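You operate a simulated robot arm through the tools that you are given. There is no shell and no other tool. Be economical: measure what you need, move in short steps, check, and stop when the job is done.

The job below is to be done with a simulated robot arm. You get a single attempt, and the scene is never put back.

JOB
Centre belt 1 with the star knob till its pointer holds green.
Fine: dial to 3, then start; turn the knob while the belt runs; stop it after; other controls and tubs stay.
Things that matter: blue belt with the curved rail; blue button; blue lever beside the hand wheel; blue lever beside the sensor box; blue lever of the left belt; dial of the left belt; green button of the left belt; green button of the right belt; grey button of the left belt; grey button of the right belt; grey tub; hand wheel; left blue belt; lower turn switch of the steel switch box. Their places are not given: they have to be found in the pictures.

It is judged by the outcome, as a careful person would: the job done as asked, and still so three seconds after it is handed in. It fails if anything else is knocked over, pushed out of place, dropped, spilled or broken.

ROBOT AND FRAMES
A 7-joint arm with a three-finger gripper, fixed in place. Base frame: the origin is at the foot of the arm, x ahead of it, y to its left, z up; the work surface is at about z = 0.912. Readings come in m, rad, newtons and seconds.
Its first joint turns from -2.897 to 2.897 rad. Payload 2.69 kg.
The tool frame sits at the grasp point between the pads (the TCP): z along the fingers, y along the line on which they close. The tips reach 0.03 m beyond it. Largest opening 0.128 m; the body of the gripper starts 0.117 m behind the TCP.
Orientation is that of the tool frame in the base frame, as a unit quaternion [w, x, y, z]. With the fingers straight down and closing along the base's y, the tool's x points along the base's -x, its y along +y and its z along -z.

CONTROLS
- The arm moves only by the tool apply_moves. Its argument "increments" is a list of rows, each a list of 3 entries, a list of its own where there are three numbers: the shift along the tool's x, y, z in units of 250 mm (1.0 is 250 mm), then the turn, a rotation vector about the tool's x, y, z in units of 180 degrees (1.0 is 180 degrees), then the opening, from 0 (shut) to 1 (fully open). In form: [[[dx, dy, dz], [rx, ry, rz], grip], ...]. A call has 1 to 20 rows; each row is the pose to reach, as a shift and turn from the pose commanded when the call began, along the tool's axes at that moment. A call with a number of a shift or a turn outside -1 to 1 is refused whole. A row lasts 0.2 s, in which the tool goes at most 0.05 m and 0.15 rad; a call with a longer step from one row to the next is refused whole, and so is a gripper value outside its range. Where a pose cannot be reached the arm comes as near as it can. A force on the tool above 70 N (or 10 N above the force at the start of the call, whichever is more), or a blocked arm, ends the call early, and 0.2 s more pass. Each finger halts on what it meets, pressing with about 25 N; the grip force reading is that of the motor and also rises with nothing between the fingers. The clock runs only during rows and for 0.2 s after the last one: add rows that repeat a pose to give the fingers time. The reply holds the time, the measured pose of the TCP, the force on the tool along the base axes, the opening and the grip force, in the units named above and with some noise, with the torque about the TCP (base axes, N m) and any sound that the robot's microphone picked up, and new pictures: "views" is both (left out), scene, wrist or none.
- Cameras (640 x 400 px; columns grow to the right, rows downward): "scene" is fixed at [0.0491, 0.6508, 1.4727]; the picture's right is [-0.82, -0.57, 0.00], its down [-0.20, 0.28, -0.94] and it looks along [0.54, -0.77, -0.35] (base axes); focal length 314 px, centre (320, 200). "wrist" rides on the gripper at [0.058, 0.054, -0.131] in the tool frame; the picture's right is [-0.68, 0.74, 0.00], its down [-0.62, -0.57, -0.55] and it looks along [-0.40, -0.37, 0.84] (tool axes); focal length 234 px, centre (320, 200).
- move_column(by): slides the trunk up (or, below 0, down) by that many m; the arm rides with it, the base frame stays. It gives what a move gives, with no picture.
- pixel_to_xyz(camera, pixels): for up to 12 pixels [column, row] of the newest picture of that camera ("zoom" is the newest enlarged one), the place [x, y, z] in the base frame of the surface seen there, good to about 0.002 m. It takes no simulated time.
- zoom(camera, box): a new picture of the part [left, top, right, bottom] of that camera's present view, enlarged. It takes no simulated time.
- job_done(): hands the job in; it is judged then, once.

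Go step by step. Measure first, check grasps and placings, and put right what went wrong. The budget is 80 turns and 200 pictures, counting those below and the enlarged ones. Unless the task says otherwise, let go and move clear before handing in, and close with one line.

The tools are called as a command line: name --argument value ..., lists and objects as JSON in quotes. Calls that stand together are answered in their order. apply_moves: Moves the arm, as the interface text tells. Its arguments: {"type":"object","properties":{"increments":{"type":"array"},"views":{"type":"string","enum":["both","scene","wrist","none"]}},"required":["increments"]} The other tools are called the same way: move_column (by) slides the trunk up or down; pixel_to_xyz (camera, pixels) gives the place of the surface under pixels of a picture; zoom (camera, box) takes an enlarged picture of a part of a camera's view; job_done () hands the job in.

At the start:

```text
t: 0.0
tcp_pos: [0.7442, -0.2571, 1.2899]
tcp_rot: [0.0, 0.0, 1.0, 0.0]
force: [0.3, 0.0, 0.4]
wrist_torque: [0.05, 0.01, -0.02]
width: 0.1281
grip_force: 0.0
trunk travel left (down, up): [-0.15, 0.2]
```

scene: 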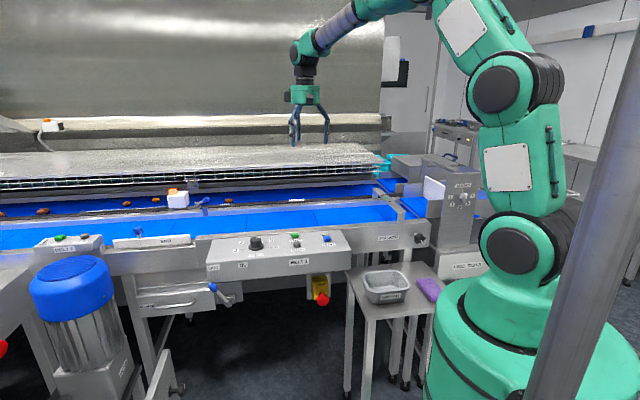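
wrist: 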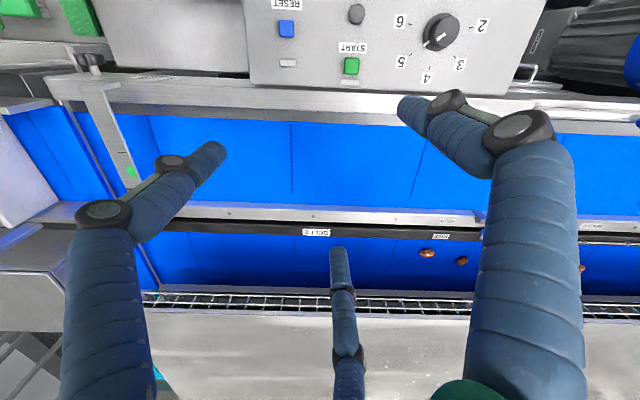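

The scene shows a control panel with dial and buttons near (275,250), and another panel at (65,243). I zoom in on them to read the labels.

zoom --camera "scene" --box '[190, 220, 350, 320]'

zoom --camera "scene" --box '[0, 200, 160, 300]'

zoom --camera "scene" --box '[340, 150, 500, 250]'

zoom --camera "wrist" --box '[0, 0, 320, 200]'

zoom --camera "wrist" --box '[320, 0, 640, 200]'

```text
4.00 times, centred on (270, 270) of scene
```

zoom: 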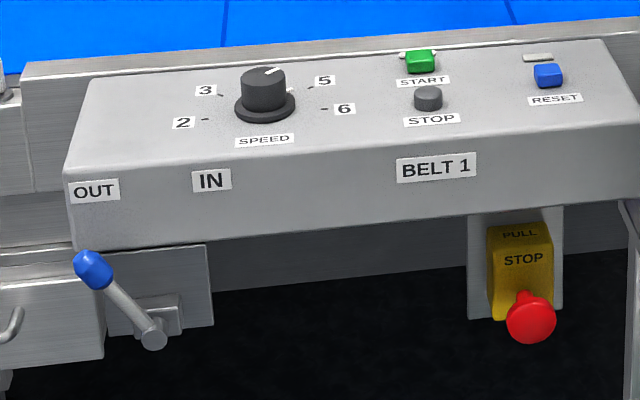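

```text
4.00 times, centred on (80, 250) of scene
```

zoom: 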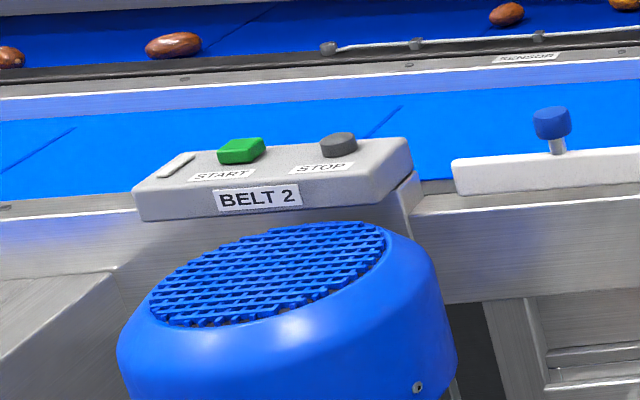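

```text
4.00 times, centred on (420, 200) of scene
```

zoom: 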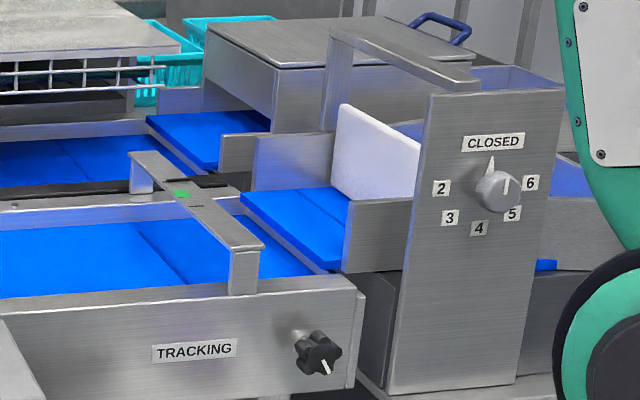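

```text
2.00 times, centred on (160, 100) of wrist
```

zoom: 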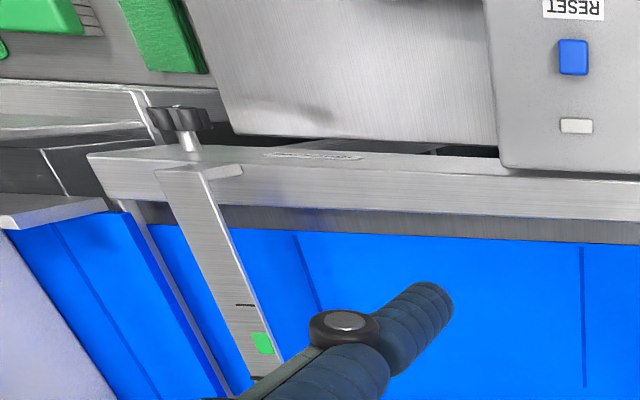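

```text
2.00 times, centred on (480, 100) of wrist
```

zoom: 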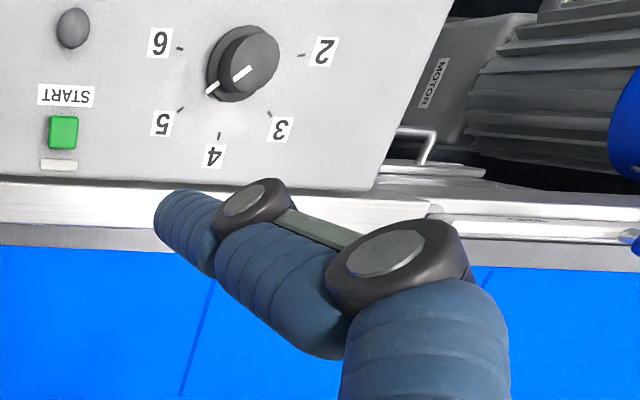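

Panel Belt 1 has a dial now at about 5, START and STOP; the star knob is labelled TRACKING on the front of the end of belt 1, and a green-marked gauge stands over the belt. I measure their places.

pixel_to_xyz --camera "scene" --pixels '[[420, 239], [416, 233], [388, 239], [257, 239], [256, 247], [295, 235], [297, 244], [400, 215], [386, 199], [405, 225], [270, 257], [340, 245]]'

zoom --camera "scene" --box '[365, 175, 445, 255]'

pixel_to_xyz --camera "wrist" --pixels '[[441, 32], [437, 37], [351, 65], [356, 14], [286, 29], [88, 60], [131, 171], [410, 54], [429, 65], [455, 56], [472, 27], [409, 25]]'

```text
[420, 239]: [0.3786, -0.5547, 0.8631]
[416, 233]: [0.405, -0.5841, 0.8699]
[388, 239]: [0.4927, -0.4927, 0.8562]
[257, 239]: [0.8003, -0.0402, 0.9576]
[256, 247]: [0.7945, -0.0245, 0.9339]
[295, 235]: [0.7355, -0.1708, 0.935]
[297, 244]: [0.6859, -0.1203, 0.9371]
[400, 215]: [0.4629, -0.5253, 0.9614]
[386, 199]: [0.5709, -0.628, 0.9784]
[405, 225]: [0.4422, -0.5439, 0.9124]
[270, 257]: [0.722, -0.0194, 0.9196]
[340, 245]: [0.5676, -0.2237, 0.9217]
```

```text
5.00 times, centred on (405, 215) of scene
```

zoom: 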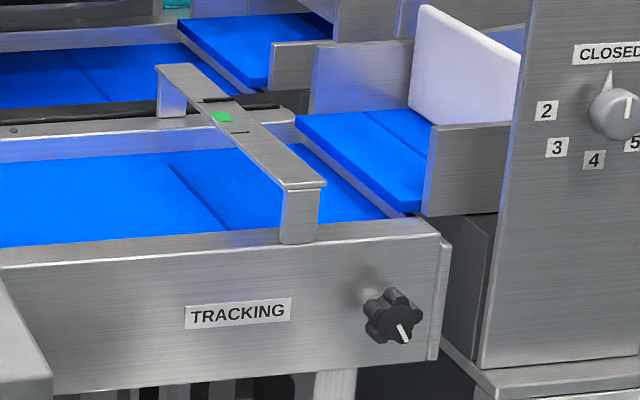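

```text
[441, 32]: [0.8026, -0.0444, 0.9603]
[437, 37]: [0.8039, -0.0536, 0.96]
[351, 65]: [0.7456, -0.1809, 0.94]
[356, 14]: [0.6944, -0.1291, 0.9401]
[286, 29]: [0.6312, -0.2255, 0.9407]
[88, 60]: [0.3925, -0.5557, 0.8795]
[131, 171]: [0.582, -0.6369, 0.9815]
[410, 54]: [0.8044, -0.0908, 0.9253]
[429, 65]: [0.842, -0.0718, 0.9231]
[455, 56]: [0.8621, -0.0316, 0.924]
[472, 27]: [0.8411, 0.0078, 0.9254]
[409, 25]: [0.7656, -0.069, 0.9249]
```

Belt 1's front faces (-0.71, 0.71); dial centre is about (0.805,-0.035) with marks 45° apart (3 points along +x, 5 along -y), so the dial needs about +90°. I move above the dial for a closer look.

apply_moves --increments '[[[-0.03, 0.111, 0.1], [0, 0, 0], 1], [[-0.06, 0.222, 0.2], [0, 0, 0], 1], [[-0.09, 0.333, 0.3], [0, 0, 0], 1], [[-0.12, 0.444, 0.4], [0, 0, 0], 1], [[-0.15, 0.555, 0.5], [0, 0, 0], 1], [[-0.18, 0.666, 0.6], [0, 0, 0], 1], [[-0.21, 0.777, 0.7], [0, 0, 0], 1], [[-0.24, 0.888, 0.8], [0, 0, 0], 1], [[-0.24, 0.888, 0.8], [0, 0, 0], 1]]'

```text
t: 2.0
tcp_pos: [0.8044, -0.0339, 1.085]
tcp_rot: [0.0, -0.001, 1.0, -0.001]
force: [-0.4, 0.0, -0.6]
wrist_torque: [-0.03, 0.07, 0.0]
width: 0.128
grip_force: 0.1
trunk travel left (down, up): [-0.15, 0.2]
```

scene: 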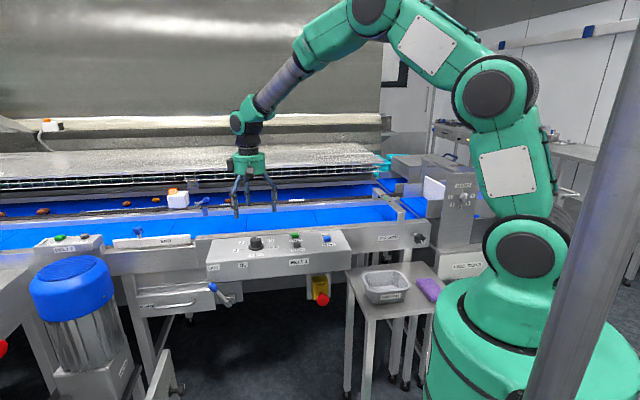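
wrist: 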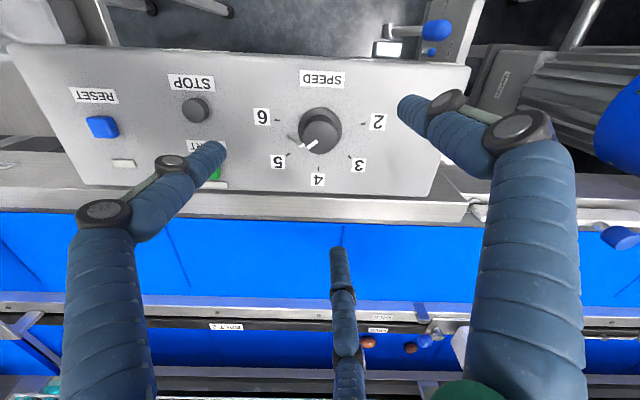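

The dial is at (320,130) in the wrist view, with pointer near 5. The hand seems to show three finger shapes, so I zoom in on it and on the dial.

zoom --camera "scene" --box '[210, 130, 310, 230]'

zoom --camera "wrist" --box '[240, 60, 400, 200]'

pixel_to_xyz --camera "wrist" --pixels '[[220, 148], [400, 103], [338, 252], [302, 130], [342, 128], [322, 110], [318, 152], [320, 130], [310, 145], [345, 300], [190, 108], [196, 114]]'

```text
4.00 times, centred on (260, 180) of scene
```

zoom: 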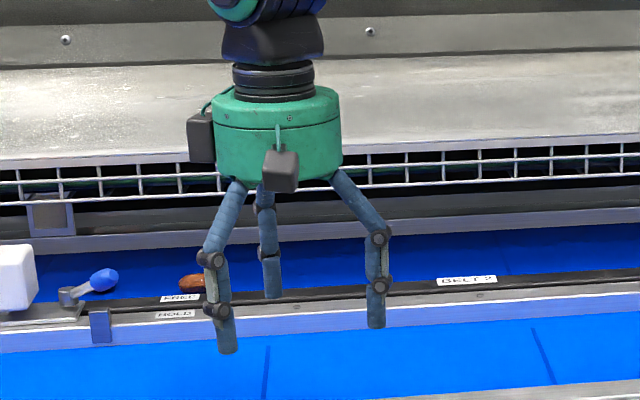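

```text
2.86 times, centred on (320, 130) of wrist
```

zoom: 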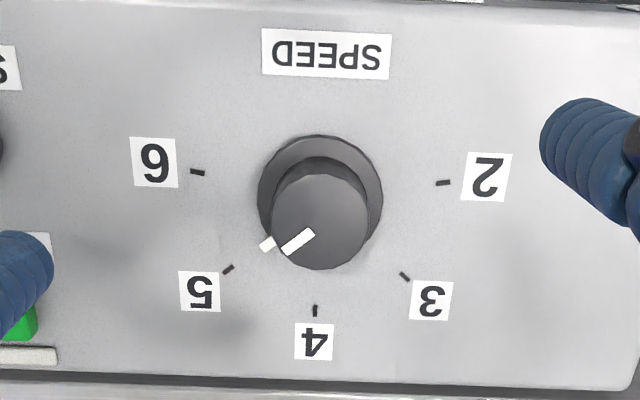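

```text
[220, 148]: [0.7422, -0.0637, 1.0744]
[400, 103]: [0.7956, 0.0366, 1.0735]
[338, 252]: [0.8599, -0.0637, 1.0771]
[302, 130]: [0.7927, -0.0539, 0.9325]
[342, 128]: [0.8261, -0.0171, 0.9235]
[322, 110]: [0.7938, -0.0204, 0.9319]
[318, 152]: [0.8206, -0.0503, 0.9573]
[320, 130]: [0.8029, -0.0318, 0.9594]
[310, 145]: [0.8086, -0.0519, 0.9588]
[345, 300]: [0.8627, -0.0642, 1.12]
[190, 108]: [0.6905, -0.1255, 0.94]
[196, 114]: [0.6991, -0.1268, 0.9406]
```

The hand visibly has three fingers at (220,148), (400,103), (338,252). I close it in the air to learn where the tips meet before touching anything.

apply_moves --increments '[[[0, 0, 0], [0, 0, 0], 0.3], [[0, 0, 0], [0, 0, 0], 0.3], [[0, 0, 0], [0, 0, 0], 0.3]]'

zoom --camera "scene" --box '[210, 130, 310, 230]'

```text
t: 2.8
tcp_pos: [0.8046, -0.0352, 1.085]
tcp_rot: [0.001, 0.0, 1.0, 0.0]
force: [0.1, 0.8, 0.7]
wrist_torque: [-0.03, 0.04, -0.01]
width: 0.0383
grip_force: 0.0
trunk travel left (down, up): [-0.15, 0.2]
```

scene: 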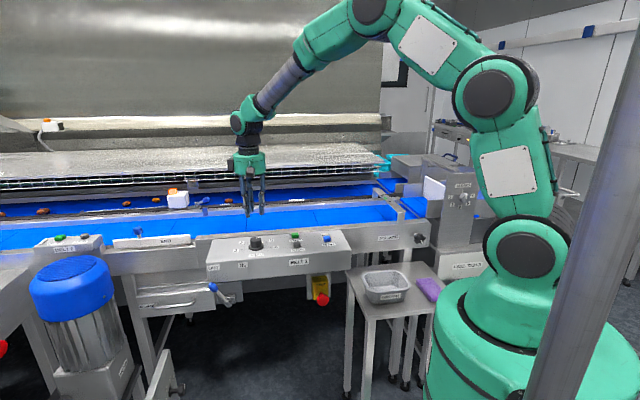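
wrist: 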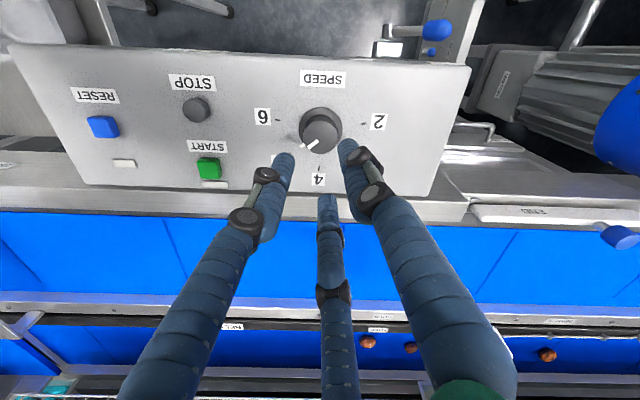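

```text
4.00 times, centred on (260, 180) of scene
```

zoom: 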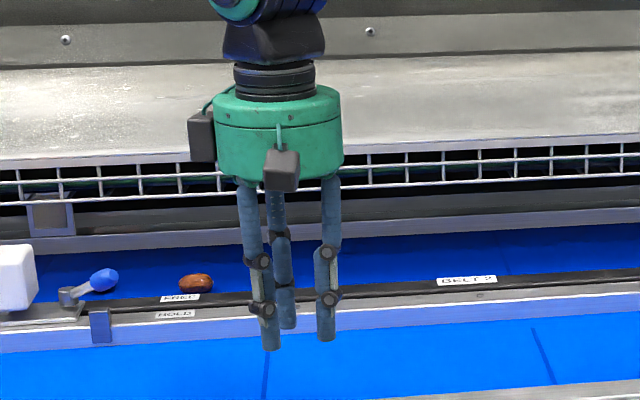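

All three fingers close toward the TCP, like a chuck, which suits the knobs. I measure the tips at (287,157), (345,145), (327,200).

pixel_to_xyz --camera "wrist" --pixels '[[285, 156], [345, 145], [326, 200], [286, 165], [350, 155], [327, 206]]'

```text
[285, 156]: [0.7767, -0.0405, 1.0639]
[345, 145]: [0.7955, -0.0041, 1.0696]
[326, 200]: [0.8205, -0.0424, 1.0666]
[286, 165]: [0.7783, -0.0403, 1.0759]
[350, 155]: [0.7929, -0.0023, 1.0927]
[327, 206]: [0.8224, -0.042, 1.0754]
```

I pin down the dial's centre and pointer direction.

pixel_to_xyz --camera "wrist" --pixels '[[320, 138], [310, 146], [316, 141], [301.5, 145], [287, 155], [352, 157], [364, 123], [275, 119], [319, 170], [305, 138], [335, 138], [320, 125]]'

```text
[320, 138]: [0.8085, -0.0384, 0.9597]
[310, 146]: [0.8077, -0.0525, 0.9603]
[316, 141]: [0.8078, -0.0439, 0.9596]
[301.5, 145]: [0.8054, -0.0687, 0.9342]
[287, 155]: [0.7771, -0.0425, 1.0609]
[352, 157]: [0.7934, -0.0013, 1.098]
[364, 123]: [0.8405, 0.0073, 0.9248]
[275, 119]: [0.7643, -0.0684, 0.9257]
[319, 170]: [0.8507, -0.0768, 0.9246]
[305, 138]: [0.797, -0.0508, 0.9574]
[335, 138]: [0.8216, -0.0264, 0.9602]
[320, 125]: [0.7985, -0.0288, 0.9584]
```

The pointer sits on 5 (-90°); mark 3 is near +4°. Centre is (0.8085,-0.0385), top 0.960, diameter 0.035. I pre-turn the hand -45°, open it to half, and lower to just above the knob.

apply_moves --increments '[[[-0.016, -0.013, 0.06], [0, 0, 0.042], 0.55], [[-0.016, -0.013, 0.12], [0, 0, 0.084], 0.55], [[-0.016, -0.013, 0.18], [0, 0, 0.126], 0.55], [[-0.016, -0.013, 0.24], [0, 0, 0.168], 0.55], [[-0.016, -0.013, 0.29], [0, 0, 0.21], 0.55], [[-0.016, -0.013, 0.29], [0, 0, 0.25], 0.55], [[-0.016, -0.013, 0.29], [0, 0, 0.25], 0.55]]' --views "wrist"

```text
t: 4.4
tcp_pos: [0.8078, -0.0367, 1.0162]
tcp_rot: [0.0, 0.384, 0.923, 0.0]
force: [0.1, 0.3, 0.1]
wrist_torque: [-0.04, 0.0, 0.0]
width: 0.0703
grip_force: 0.1
trunk travel left (down, up): [-0.15, 0.2]
```

wrist: 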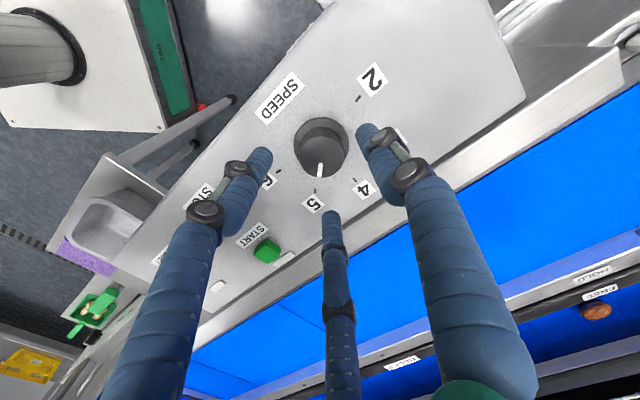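

The hand is yawed -45° and centred over the knob at (322,148). I lower to z≈0.967 and then close.

apply_moves --increments '[[[-0.006, -0.003, 0.07], [0, 0, 0], 0.55], [[-0.006, -0.003, 0.14], [0, 0, 0], 0.55], [[-0.006, -0.003, 0.195], [0, 0, 0], 0.55], [[-0.006, -0.003, 0.195], [0, 0, 0], 0.55]]' --views "wrist"

apply_moves --increments '[[[0, 0, 0], [0, 0, 0], 0.2], [[0, 0, 0], [0, 0, 0], 0.2], [[0, 0, 0], [0, 0, 0], 0.2]]' --views "both"

```text
t: 5.4
tcp_pos: [0.8105, -0.0386, 0.9676]
tcp_rot: [0.0, 0.383, 0.924, 0.001]
force: [-0.1, -0.1, 0.4]
wrist_torque: [-0.01, 0.06, -0.01]
width: 0.0705
grip_force: 0.0
trunk travel left (down, up): [-0.15, 0.2]
```

wrist: 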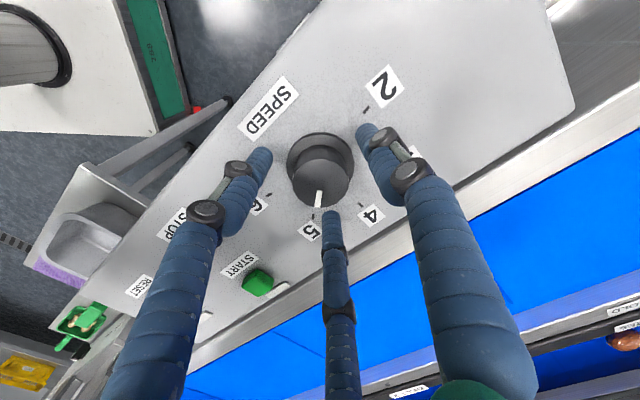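

```text
t: 6.2
tcp_pos: [0.8098, -0.0392, 0.9678]
tcp_rot: [0.0, 0.382, 0.924, 0.0]
force: [1.1, -5.6, -0.6]
wrist_torque: [-0.21, 0.0, 0.01]
width: 0.039
grip_force: 44.7
trunk travel left (down, up): [-0.15, 0.2]
```

scene: 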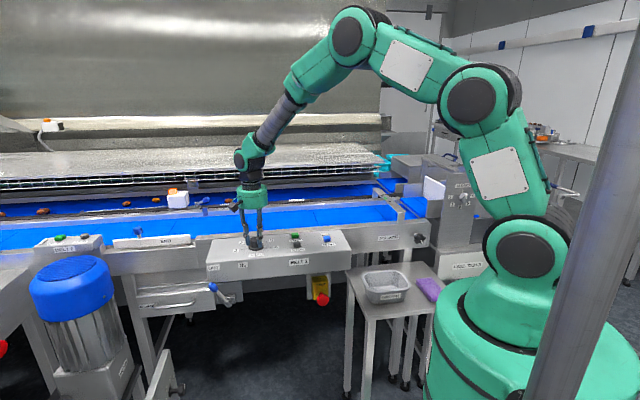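
wrist: 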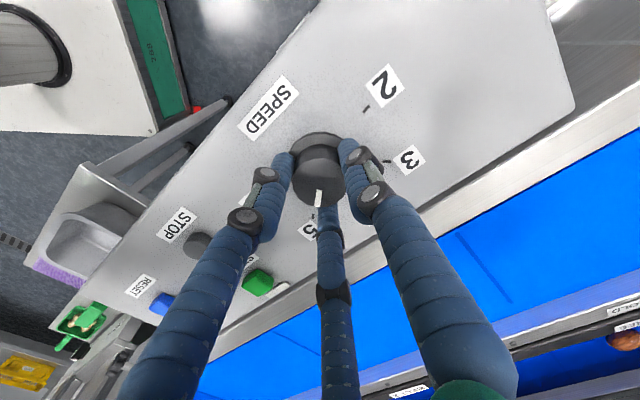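

The knob is held (width 0.039, force 45). I turn it +97° (tool -z) in small steps.

apply_moves --increments '[[[0, 0, 0], [0, 0, -0.045], 0.2], [[0, 0, 0], [0, 0, -0.09], 0.2], [[0, 0, 0], [0, 0, -0.135], 0.2], [[0, 0, 0], [0, 0, -0.18], 0.2], [[0, 0, 0], [0, 0, -0.225], 0.2], [[0, 0, 0], [0, 0, -0.27], 0.2], [[0, 0, 0], [0, 0, -0.315], 0.2], [[0, 0, 0], [0, 0, -0.36], 0.2], [[0, 0, 0], [0, 0, -0.405], 0.2], [[0, 0, 0], [0, 0, -0.45], 0.2], [[0, 0, 0], [0, 0, -0.495], 0.2], [[0, 0, 0], [0, 0, -0.535], 0.2], [[0, 0, 0], [0, 0, -0.535], 0.2]]' --views "wrist"

```text
t: 9.0
tcp_pos: [0.8081, -0.0392, 0.9679]
tcp_rot: [0.0, -0.433, 0.902, 0.0]
force: [15.4, 4.8, 7.4]
wrist_torque: [0.32, -0.32, 0.0]
width: 0.0387
grip_force: 44.8
trunk travel left (down, up): [-0.15, 0.2]
```

wrist: 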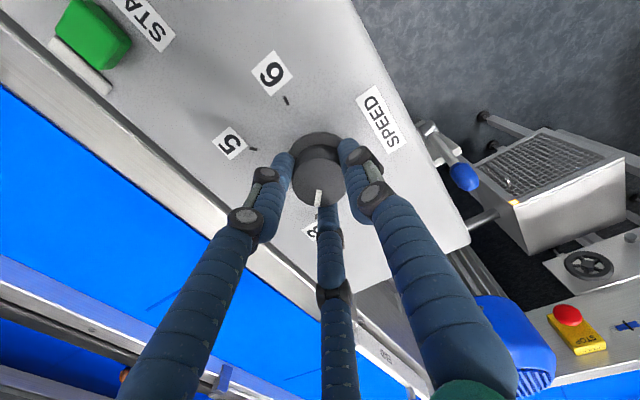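

The pointer now heads for the 3 label at (310,230). I let go, rise, and look.

apply_moves --increments '[[[0, 0, 0], [0, 0, -0.002], 0.55], [[0, 0, 0], [0, 0, -0.002], 0.55], [[0, 0, -0.1], [0, 0, 0], 0.55], [[0, 0, -0.25], [0, 0, 0], 0.55], [[0, 0, -0.4], [0, 0, 0], 0.55], [[0, 0, -0.5], [0, 0, 0], 0.55]]' --views "wrist"

zoom --camera "wrist" --box '[240, 70, 400, 190]'

```text
t: 10.4
tcp_pos: [0.8089, -0.0384, 1.0926]
tcp_rot: [0.0, -0.433, 0.901, 0.0]
force: [-0.1, 0.3, 0.3]
wrist_torque: [0.02, -0.04, 0.03]
width: 0.0704
grip_force: 0.0
trunk travel left (down, up): [-0.15, 0.2]
```

wrist: 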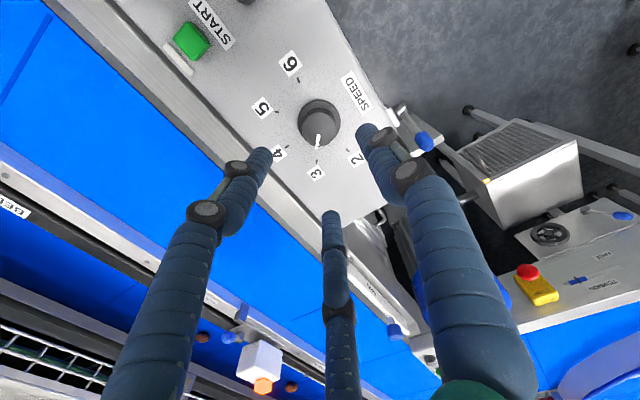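

```text
3.33 times, centred on (320, 130) of wrist
```

zoom: 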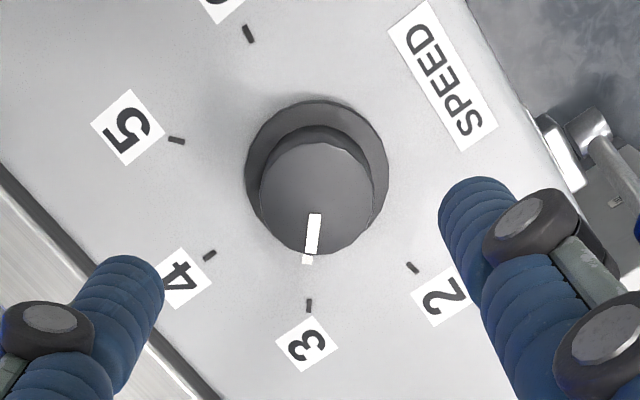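

The dial sits on 3. Before starting the belt I want to verify the reach to the star knob, so I measure it, the gauge and the side table more closely.

zoom --camera "scene" --box '[395, 210, 445, 260]'

pixel_to_xyz --camera "scene" --pixels '[[365, 270], [385, 275], [430, 290], [430, 262], [350, 290], [450, 265], [425, 260], [440, 225], [440, 250], [372, 250]]'

zoom --camera "scene" --box '[370, 180, 420, 230]'

```text
8.00 times, centred on (420, 235) of scene
```

zoom: 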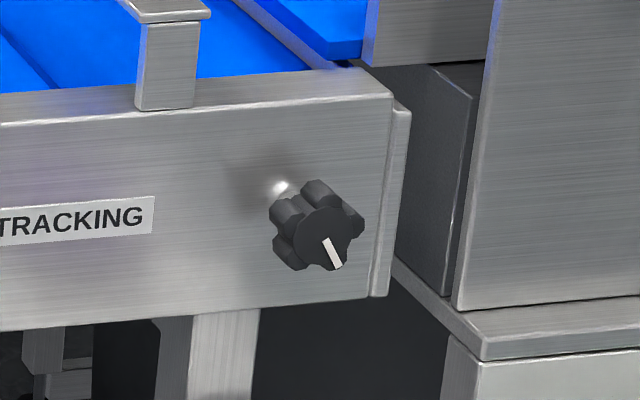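

```text
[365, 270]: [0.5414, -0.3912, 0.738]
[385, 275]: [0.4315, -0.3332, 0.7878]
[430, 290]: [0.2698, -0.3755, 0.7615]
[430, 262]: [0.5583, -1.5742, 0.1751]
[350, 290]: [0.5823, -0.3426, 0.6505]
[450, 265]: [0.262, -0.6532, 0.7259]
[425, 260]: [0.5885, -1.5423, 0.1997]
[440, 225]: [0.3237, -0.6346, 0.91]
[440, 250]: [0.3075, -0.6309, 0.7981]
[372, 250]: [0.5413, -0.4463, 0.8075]
```

```text
8.00 times, centred on (395, 205) of scene
```

zoom: 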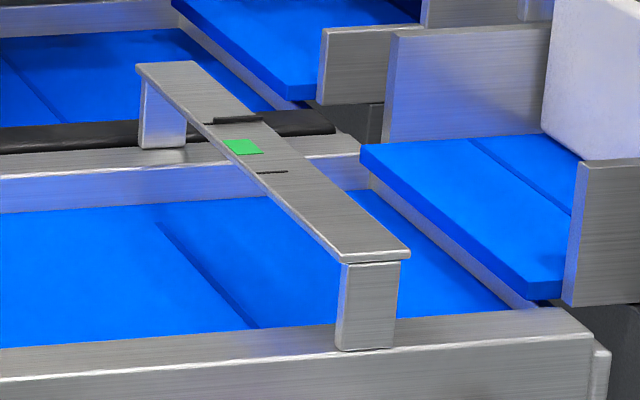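

The gauge pointer (dark bar, zoom (237,119)) is off green at present. The star knob face is at about (0.379,-0.555,0.863), facing (-0.71,0.71). I travel to a clear spot in front of it to test reach before starting the belt.

apply_moves --increments '[[[0.07, 0.03, -0.15], [0, 0, 0], 0.55], [[0.2, 0.08, -0.24], [0, 0, 0.01], 0.55], [[0.36, 0.14, -0.24], [0, 0, 0.02], 0.55], [[0.52, 0.205, -0.24], [0, 0, 0.035], 0.55], [[0.68, 0.27, -0.24], [0, 0, 0.035], 0.55], [[0.84, 0.335, -0.24], [0, 0, 0.035], 0.55], [[0.983, 0.39, -0.24], [0, 0, 0.035], 0.55]]' --views "none"

```text
t: 12.0
tcp_pos: [0.5782, -0.1692, 1.1538]
tcp_rot: [0.001, -0.383, 0.924, 0.0]
force: [0.6, -0.1, -1.1]
wrist_torque: [-0.02, 0.05, -0.03]
width: 0.0707
grip_force: 0.2
trunk travel left (down, up): [-0.15, 0.2]
```

Position as expected. Next I move on with pitching up at the same time, tool z toward the knob axis.

apply_moves --increments '[[[0.15, -0.01, 0.0], [0, 0, 0], 0.55], [[0.3, -0.03, 0], [0, 0, 0], 0.55], [[0.45, -0.04, 0], [0, 0, 0], 0.55], [[0.6, -0.05, 0], [0, 0, 0], 0.55], [[0.75, -0.05, 0], [0, 0, 0], 0.55], [[0.9, -0.05, 0], [0, 0, 0], 0.55], [[0.9, -0.05, 0], [0, 0, 0], 0.55]]' --views "both"

```text
t: 13.6
tcp_pos: [0.4294, -0.3361, 1.1537]
tcp_rot: [0.0, -0.383, 0.924, -0.001]
force: [-0.1, 0.0, 0.1]
wrist_torque: [0.04, -0.05, 0.02]
width: 0.0701
grip_force: 0.1
trunk travel left (down, up): [-0.15, 0.2]
```

scene: 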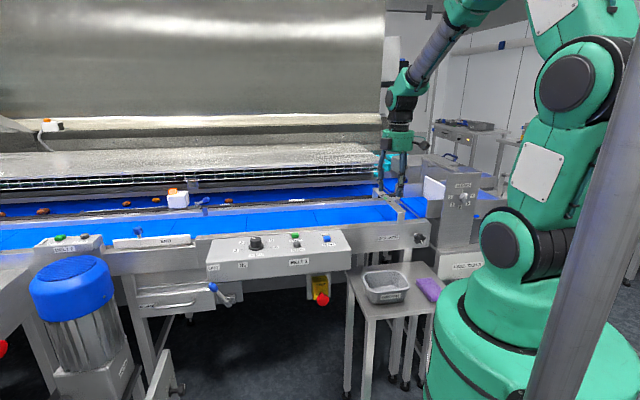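
wrist: 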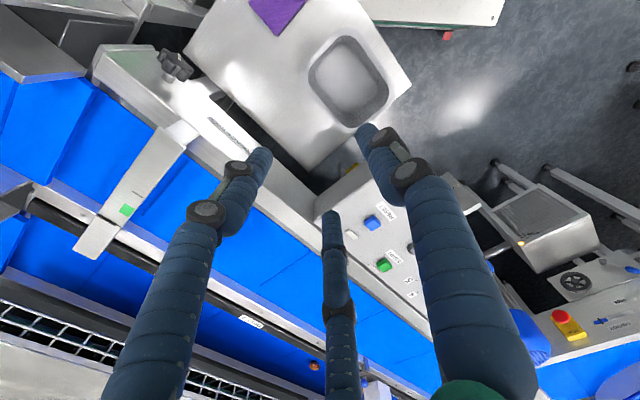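

Now I slide on toward the star knob's front and pitch by 45° first.

apply_moves --increments '[[[0.13, -0.01, 0.0], [0.04, 0, 0], 0.55], [[0.26, -0.03, 0], [0.08, 0, 0], 0.55], [[0.39, -0.04, 0], [0.12, 0, 0], 0.55], [[0.52, -0.05, 0], [0.16, 0, 0], 0.55], [[0.65, -0.07, 0], [0.2, 0, 0], 0.55], [[0.76, -0.076, 0], [0.24, 0, 0], 0.55], [[0.76, -0.076, 0], [0.25, 0, 0], 0.55], [[0.76, -0.076, 0], [0.25, 0, 0], 0.55]]' --views "scene"

```text
t: 15.0
tcp_pos: [0.2961, -0.443, 0.9785]
tcp_rot: [0.137, -0.355, 0.907, -0.179]
force: [0.0, 0.0, -0.5]
wrist_torque: [-0.13, 0.01, -0.03]
width: 0.0705
grip_force: 0.0
trunk travel left (down, up): [-0.15, 0.2]
stopped in row 7: the arm was blocked; the commanded pose is now the measured one
```

scene: 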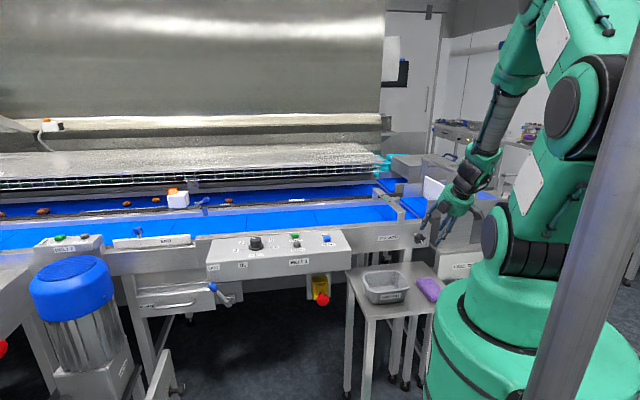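

The arm was blocked at about 25° pitch: the wrist is too near the shoulder. I measure the arm's shoulder height to see whether moving the trunk helps.

pixel_to_xyz --camera "scene" --pixels '[[500, 245], [580, 105], [535, 110], [555, 30], [510, 100], [475, 185], [530, 290], [520, 180]]'

apply_moves --increments '[[[0, 0, -0.1], [0, 0, 0], 0.55], [[0, 0, -0.2], [0, 0, 0], 0.55], [[0, 0, -0.3], [0, 0, 0], 0.55]]' --views "both"

```text
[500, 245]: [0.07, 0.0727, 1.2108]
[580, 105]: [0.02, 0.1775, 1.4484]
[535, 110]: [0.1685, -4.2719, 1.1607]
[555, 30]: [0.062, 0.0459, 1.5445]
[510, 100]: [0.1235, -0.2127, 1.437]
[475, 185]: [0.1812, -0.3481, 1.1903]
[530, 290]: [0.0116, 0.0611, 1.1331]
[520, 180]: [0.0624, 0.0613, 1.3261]
```

```text
t: 15.9
tcp_pos: [0.2631, -0.3952, 0.9713]
tcp_rot: [0.138, -0.353, 0.92, -0.102]
force: [0.4, 0.0, -0.3]
wrist_torque: [0.0, 0.01, 0.0]
width: 0.0703
grip_force: 0.1
trunk travel left (down, up): [-0.15, 0.2]
stopped in row 3: the arm was blocked; the commanded pose is now the measured one
```

scene: 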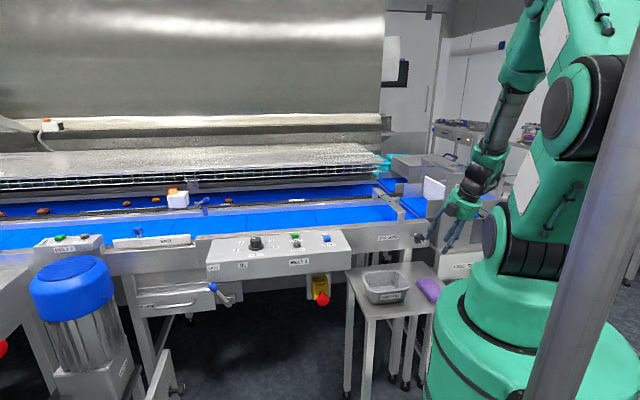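
wrist: 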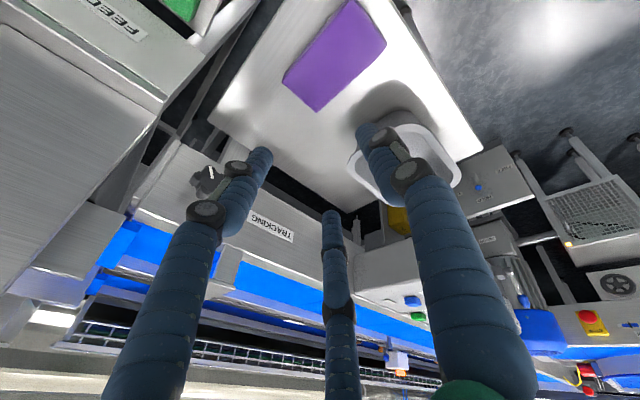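

The shoulder is at z≈1.2 and the elbow is strongly folded; raising the trunk gives more room. I raise it 0.2 m.

move_column --by 0.2

```text
t: 18.1
tcp_pos: [0.2619, -0.3957, 1.1722]
tcp_rot: [0.138, -0.352, 0.92, -0.102]
force: [-0.6, -0.5, -0.2]
wrist_torque: [0.01, -0.04, 0.02]
width: 0.0702
grip_force: 0.1
trunk travel left (down, up): [-0.35, 0.0]
```

Trunk is up. Now I turn to the horizontal pose in front of the knob, at a 0.12 m stand-off and z≈1.10.

apply_moves --increments '[[[0.016, -0.019, 0.032], [0.04, 0.003, -0.0056], 0.55], [[0.032, -0.039, 0.065], [0.081, 0.006, -0.011], 0.55], [[0.048, -0.058, 0.097], [0.121, 0.009, -0.017], 0.55], [[0.064, -0.078, 0.13], [0.162, 0.012, -0.022], 0.55], [[0.08, -0.097, 0.163], [0.202, 0.015, -0.028], 0.55], [[0.096, -0.116, 0.195], [0.243, 0.018, -0.033], 0.55], [[0.112, -0.136, 0.228], [0.283, 0.021, -0.039], 0.55], [[0.128, -0.155, 0.26], [0.324, 0.024, -0.045], 0.55], [[0.144, -0.175, 0.293], [0.364, 0.027, -0.05], 0.55], [[0.16, -0.194, 0.325], [0.4045, 0.0298, -0.0557], 0.55], [[0.16, -0.194, 0.325], [0.4045, 0.0298, -0.0557], 0.55]]' --views "both"

```text
t: 18.6
tcp_pos: [0.2433, -0.3315, 1.0518]
tcp_rot: [0.167, -0.337, 0.925, -0.059]
force: [-0.4, 0.7, -0.5]
wrist_torque: [-0.09, -0.02, -0.02]
width: 0.0703
grip_force: 0.0
trunk travel left (down, up): [-0.35, 0.0]
stopped in row 2: the arm was blocked; the commanded pose is now the measured one
```

scene: 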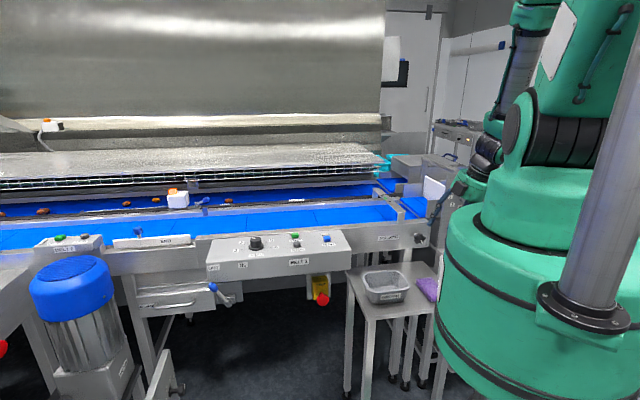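
wrist: 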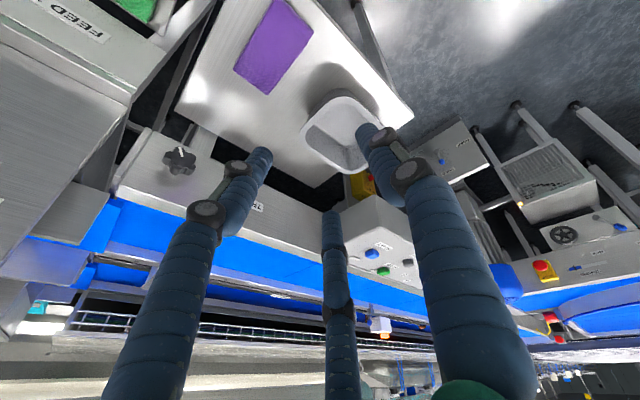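

Raising made it worse; the arm's wrist bend, not its elbow, seems to limit. I go back out to a comfortable tool-down pose at (0.43,-0.336,1.20) to try again.

apply_moves --increments '[[[-0.098, -0.085, -0.042], [-0.011, 0.012, -0.004], 0.55], [[-0.195, -0.17, -0.084], [-0.021, 0.024, -0.008], 0.55], [[-0.293, -0.255, -0.126], [-0.032, 0.036, -0.012], 0.55], [[-0.39, -0.34, -0.168], [-0.043, 0.047, -0.015], 0.55], [[-0.49, -0.425, -0.21], [-0.053, 0.059, -0.019], 0.55], [[-0.586, -0.51, -0.252], [-0.064, 0.071, -0.023], 0.55], [[-0.684, -0.596, -0.294], [-0.0746, 0.083, -0.027], 0.55], [[-0.684, -0.596, -0.294], [-0.0746, 0.083, -0.027], 0.55]]' --views "scene"

```text
t: 20.4
tcp_pos: [0.4293, -0.3346, 1.2026]
tcp_rot: [0.002, -0.381, 0.924, -0.003]
force: [0.4, 0.0, -1.7]
wrist_torque: [-0.02, 0.03, 0.02]
width: 0.0705
grip_force: 0.1
trunk travel left (down, up): [-0.35, 0.0]
```

scene: 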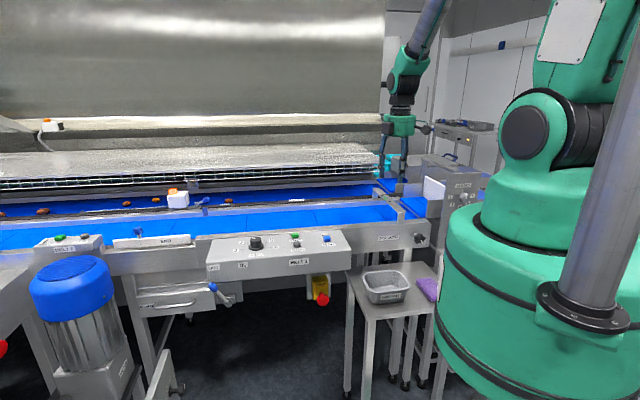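

Recovered. Now I try the opposite: lower the trunk by 0.2 (TCP stays above the tub at z≈1.0), lift the arm again, then lower the rest.

move_column --by -0.2

apply_moves --increments '[[[0, 0, -0.2], [0, 0, 0], 0.55], [[0, 0, -0.4], [0, 0, 0], 0.55], [[0, 0, -0.6], [0, 0, 0], 0.55], [[0, 0, -0.8], [0, 0, 0], 0.55], [[0, 0, -0.8], [0, 0, 0], 0.55]]' --views "none"

move_column --by -0.15

```text
t: 22.6
tcp_pos: [0.4282, -0.3334, 1.0015]
tcp_rot: [0.003, -0.382, 0.924, -0.003]
force: [-0.4, -0.8, 0.3]
wrist_torque: [0.04, 0.03, -0.01]
width: 0.0703
grip_force: 0.1
trunk travel left (down, up): [-0.15, 0.2]
```

```text
t: 23.8
tcp_pos: [0.4281, -0.3317, 1.2018]
tcp_rot: [0.003, -0.382, 0.924, -0.004]
force: [-0.4, 0.5, -0.8]
wrist_torque: [-0.06, -0.05, -0.02]
width: 0.0703
grip_force: 0.1
trunk travel left (down, up): [-0.15, 0.2]
```

```text
t: 25.6
tcp_pos: [0.4285, -0.3328, 1.0517]
tcp_rot: [0.003, -0.382, 0.924, -0.003]
force: [-0.8, 0.0, 0.3]
wrist_torque: [-0.02, 0.01, -0.02]
width: 0.0703
grip_force: 0.1
trunk travel left (down, up): [0.0, 0.35]
```

Now I pitch outward in place step by step to see how far the wrist goes.

apply_moves --increments '[[[0, 0, 0], [0.045, 0, 0], 0.55], [[0, 0, 0], [0.09, 0, 0], 0.55], [[0, 0, 0], [0.135, 0, 0], 0.55], [[0, 0, 0], [0.18, 0, 0], 0.55], [[0, 0, 0], [0.225, 0, 0], 0.55], [[0, 0, 0], [0.27, 0, 0], 0.55], [[0, 0, 0], [0.315, 0, 0], 0.55], [[0, 0, 0], [0.36, 0, 0], 0.55], [[0, 0, 0], [0.405, 0, 0], 0.55], [[0, 0, 0], [0.45, 0, 0], 0.55], [[0, 0, 0], [0.495, 0, 0], 0.55], [[0, 0, 0], [0.5, 0, 0], 0.55]]' --views "both"

```text
t: 28.1
tcp_pos: [0.4276, -0.3332, 1.0518]
tcp_rot: [-0.273, 0.268, -0.65, 0.657]
force: [-0.7, 0.3, 0.1]
wrist_torque: [0.02, 0.03, -0.01]
width: 0.0705
grip_force: 0.0
out of reach, approached as far as the arm can: row 9
trunk travel left (down, up): [0.0, 0.35]
```

scene: 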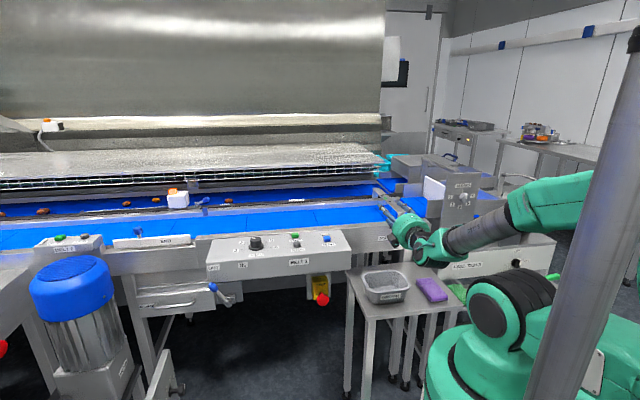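
wrist: 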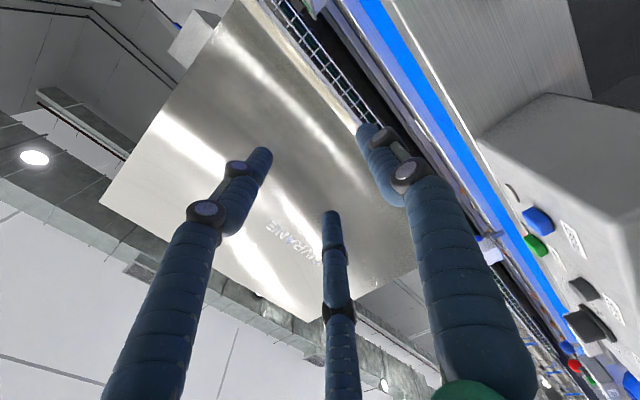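

The tool is now horizontal, facing the belt. I slide sideways to the star knob's line (s=-0.1245), still 0.12 m in front and high, then lower in the same call to check reach.

apply_moves --increments '[[[0.15, 0, 0], [0, 0, 0], 0.55], [[0.3, 0, 0], [0, 0, 0], 0.55], [[0.45, 0, 0], [0, 0, 0], 0.55], [[0.6, 0.0, 0], [0, 0, 0], 0.55], [[0.762, 0.0, 0], [0, 0, 0], 0.55], [[0.762, 0.15, 0], [0, 0, 0], 0.55], [[0.762, 0.3, 0], [0, 0, 0], 0.55], [[0.762, 0.45, 0], [0, 0, 0], 0.55], [[0.762, 0.6, 0], [0, 0, 0], 0.55], [[0.762, 0.755, 0], [0, 0, 0], 0.55], [[0.762, 0.755, 0], [0, 0, 0], 0.55]]' --views "both"

```text
t: 30.8
tcp_pos: [0.382, -0.3246, 1.044]
tcp_rot: [-0.279, 0.224, -0.618, 0.7]
force: [-0.1, 0.1, -1.0]
wrist_torque: [0.0, -0.02, -0.04]
width: 0.0702
grip_force: 0.1
out of reach, approached as far as the arm can: row 1, 2, 3, 4, 5, 6, 7, 8, 9, 10, 11
trunk travel left (down, up): [0.0, 0.35]
stopped in row 11: the arm was blocked; the commanded pose is now the measured one
```

scene: 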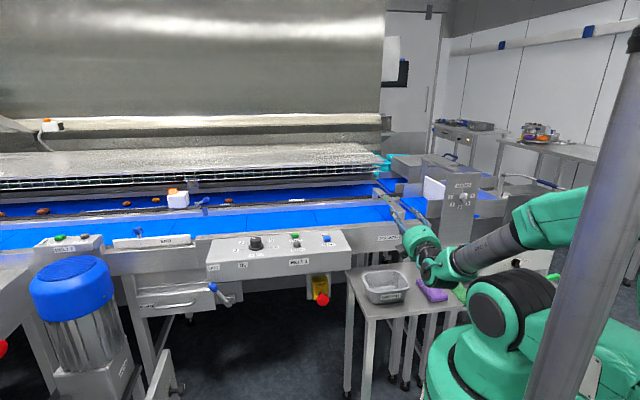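
wrist: 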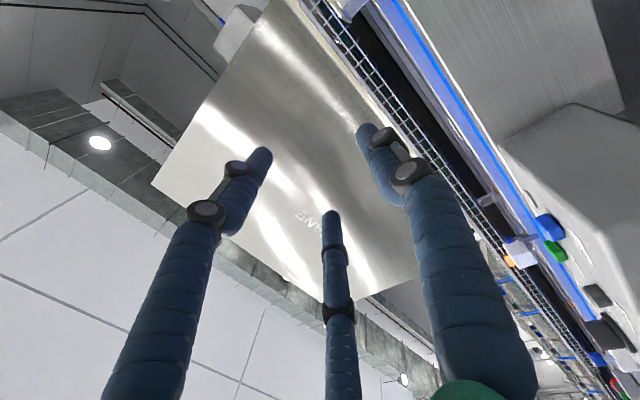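

Blocked again sideways; the hand's roll is likely near a limit here. I go back and roll the hand +90° about its own axis, which should centre the last joint.

apply_moves --increments '[[[-0.02, -0.02, 0.03], [-0.0044, 0.0018, 0.0445], 0.55], [[-0.04, -0.04, 0.06], [-0.0087, 0.0036, 0.089], 0.55], [[-0.06, -0.06, 0.09], [-0.013, 0.0055, 0.134], 0.55], [[-0.08, -0.08, 0.12], [-0.0175, 0.0073, 0.178], 0.55], [[-0.105, -0.12, 0.155], [-0.022, 0.009, 0.223], 0.55], [[-0.105, -0.12, 0.155], [-0.026, 0.011, 0.267], 0.55], [[-0.105, -0.12, 0.155], [-0.031, 0.013, 0.312], 0.55], [[-0.105, -0.12, 0.155], [-0.035, 0.0145, 0.356], 0.55], [[-0.105, -0.12, 0.155], [-0.039, 0.016, 0.401], 0.55], [[-0.105, -0.12, 0.155], [-0.0437, 0.018, 0.4455], 0.55], [[-0.105, -0.12, 0.155], [-0.048, 0.02, 0.49], 0.55], [[-0.105, -0.12, 0.155], [-0.048, 0.02, 0.49], 0.55]]' --views "wrist"

```text
t: 33.4
tcp_pos: [0.4224, -0.334, 1.0787]
tcp_rot: [0.651, 0.272, 0.655, -0.269]
force: [0.3, 0.3, -0.1]
wrist_torque: [0.03, 0.07, 0.0]
width: 0.0703
grip_force: 0.1
trunk travel left (down, up): [0.0, 0.35]
```

wrist: 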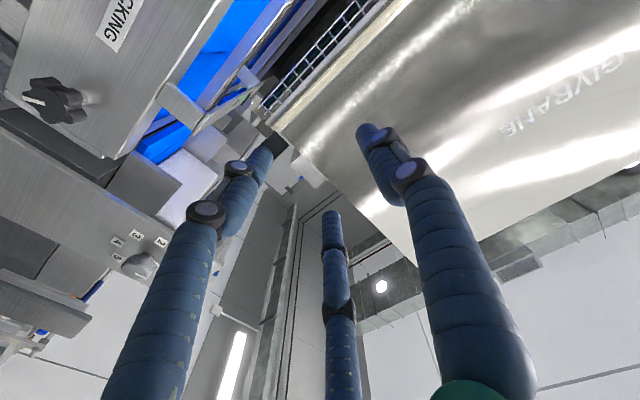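

No reach warning this time. I slide sideways toward the knob's line again (tool -y), keeping height.

apply_moves --increments '[[[0, -0.15, 0], [0, 0, 0], 0.55], [[0, -0.3, 0], [0, 0, 0], 0.55], [[0, -0.45, 0], [0, 0, 0], 0.55], [[0, -0.6, 0], [0, 0, 0], 0.55], [[0, -0.748, 0], [0, 0, 0], 0.55], [[0, -0.748, 0], [0, 0, 0], 0.55]]' --views "both"

```text
t: 34.8
tcp_pos: [0.4185, -0.3389, 1.078]
tcp_rot: [0.649, 0.275, 0.654, -0.273]
force: [-0.5, 0.1, -0.5]
wrist_torque: [-0.03, 0.0, 0.0]
width: 0.0703
grip_force: 0.0
out of reach, approached as far as the arm can: row 1, 2, 3, 4, 5, 6
trunk travel left (down, up): [0.0, 0.35]
```

scene: 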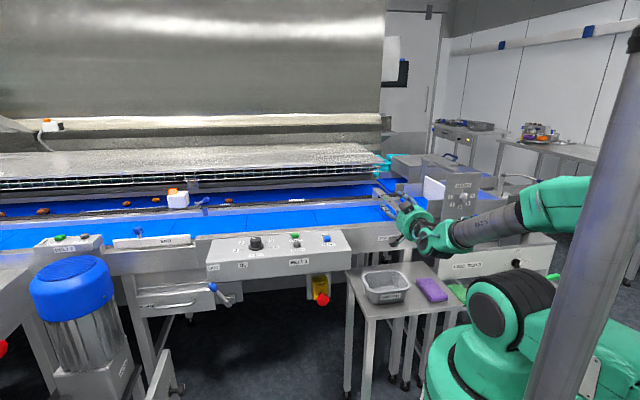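
wrist: 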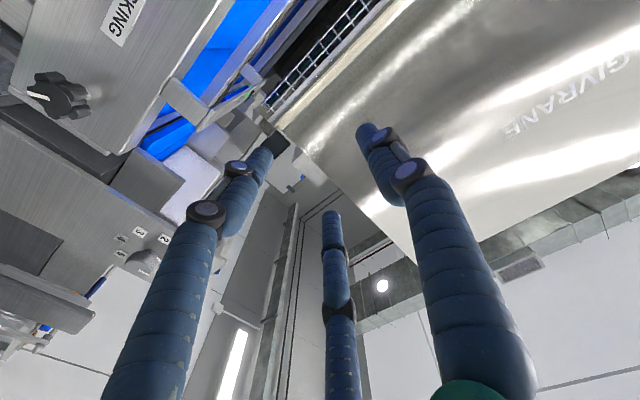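

Still stuck, so it is another joint. I measure the arm's layout to understand it.

pixel_to_xyz --camera "scene" --pixels '[[555, 205], [585, 195], [520, 215], [480, 228], [440, 240], [420, 232], [495, 308], [530, 290], [560, 330], [600, 345], [590, 380], [410, 215]]'

zoom --camera "scene" --box '[370, 150, 640, 400]'

```text
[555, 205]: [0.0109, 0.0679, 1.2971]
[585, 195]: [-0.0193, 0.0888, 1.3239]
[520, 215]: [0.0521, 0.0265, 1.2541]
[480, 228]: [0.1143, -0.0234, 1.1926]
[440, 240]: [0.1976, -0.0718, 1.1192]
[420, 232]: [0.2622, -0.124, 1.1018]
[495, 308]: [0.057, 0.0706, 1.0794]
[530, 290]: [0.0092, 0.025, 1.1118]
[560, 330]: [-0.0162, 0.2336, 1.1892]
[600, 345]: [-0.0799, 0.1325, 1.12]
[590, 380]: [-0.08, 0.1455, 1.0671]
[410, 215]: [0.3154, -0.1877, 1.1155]
```

```text
1.60 times, centred on (505, 275) of scene
```

zoom: 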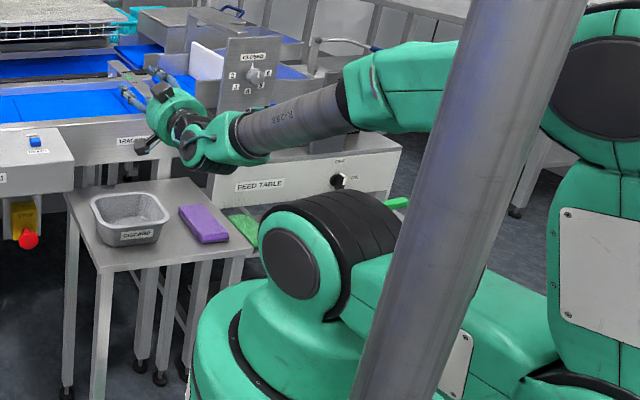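

The arm's forearm can hang at most ~35° below the hand direction in this wrist branch, so I need the other wrist branch (hand bending the opposite way). First I return to tool-down (pitch +90° about tool y), then raise the trunk.

apply_moves --increments '[[[-0.05, 0, 0], [0, 0.045, 0], 0.55], [[-0.1, 0, 0], [0, 0.09, 0], 0.55], [[-0.15, 0, 0], [0, 0.135, 0], 0.55], [[-0.2, 0, 0], [0, 0.18, 0], 0.55], [[-0.25, 0, 0], [0, 0.225, 0], 0.55], [[-0.3, 0, 0], [0, 0.27, 0], 0.55], [[-0.3, 0, 0], [0, 0.315, 0], 0.55], [[-0.3, 0, 0], [0, 0.36, 0], 0.55], [[-0.3, 0, 0], [0, 0.405, 0], 0.55], [[-0.3, 0, 0], [0, 0.45, 0], 0.55], [[-0.3, 0, 0], [0, 0.49, 0], 0.55], [[-0.3, 0, 0], [0, 0.5, 0], 0.55]]' --views "none"

move_column --by 0.35

```text
t: 37.4
tcp_pos: [0.4184, -0.3299, 1.1532]
tcp_rot: [-0.003, 0.383, 0.924, 0.003]
force: [0.6, -0.2, -0.8]
wrist_torque: [0.05, 0.02, 0.04]
width: 0.0704
grip_force: 0.0
out of reach, approached as far as the arm can: row 6
trunk travel left (down, up): [0.0, 0.35]
```

```text
t: 40.8
tcp_pos: [0.4175, -0.3298, 1.5041]
tcp_rot: [-0.003, 0.383, 0.924, 0.001]
force: [-0.3, 0.2, 0.5]
wrist_torque: [0.02, 0.0, -0.01]
width: 0.0704
grip_force: 0.0
trunk travel left (down, up): [-0.35, 0.0]
```

Now I lower toward the start of the flip: TCP at about (0.20,-0.375,0.96), yaw -62°, in stages.

apply_moves --increments '[[[0.0, 0.0, 0.18], [0, 0, 0], 0.55], [[0.0, 0.0, 0.36], [0, 0, 0], 0.55], [[0, 0, 0.54], [0, 0, 0], 0.55], [[0, 0, 0.72], [0, 0, 0], 0.55], [[0, 0, 0.9], [0, 0, 0], 0.55], [[0, 0, 1.0], [0, 0, 0], 0.55], [[0.06, -0.09, 1.0], [0, 0, 0.02], 0.55], [[0.12, -0.18, 1.0], [0, 0, 0.04], 0.55], [[0.18, -0.27, 1.0], [0, 0, 0.06], 0.55], [[0.24, -0.36, 1.0], [0, 0, 0.08], 0.55], [[0.3, -0.45, 1.0], [0, 0, 0.0944], 0.55], [[0.36, -0.54, 1.0], [0, 0, 0.0944], 0.55], [[0.42, -0.63, 1.0], [0, 0, 0.0944], 0.55], [[0.49, -0.744, 1.0], [0, 0, 0.0944], 0.55], [[0.49, -0.744, 1.0], [0, 0, 0.0944], 0.55]]' --views "scene"

```text
t: 44.0
tcp_pos: [0.1995, -0.3743, 1.2531]
tcp_rot: [-0.003, 0.516, 0.857, 0.0]
force: [0.1, -0.7, -0.3]
wrist_torque: [0.05, 0.0, -0.02]
width: 0.0702
grip_force: 0.1
trunk travel left (down, up): [-0.35, 0.0]
```

scene: 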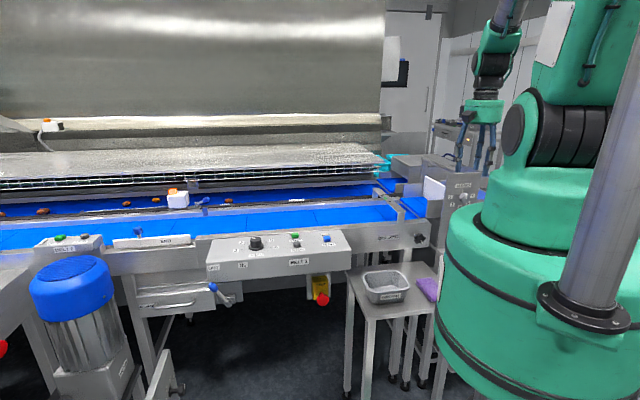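

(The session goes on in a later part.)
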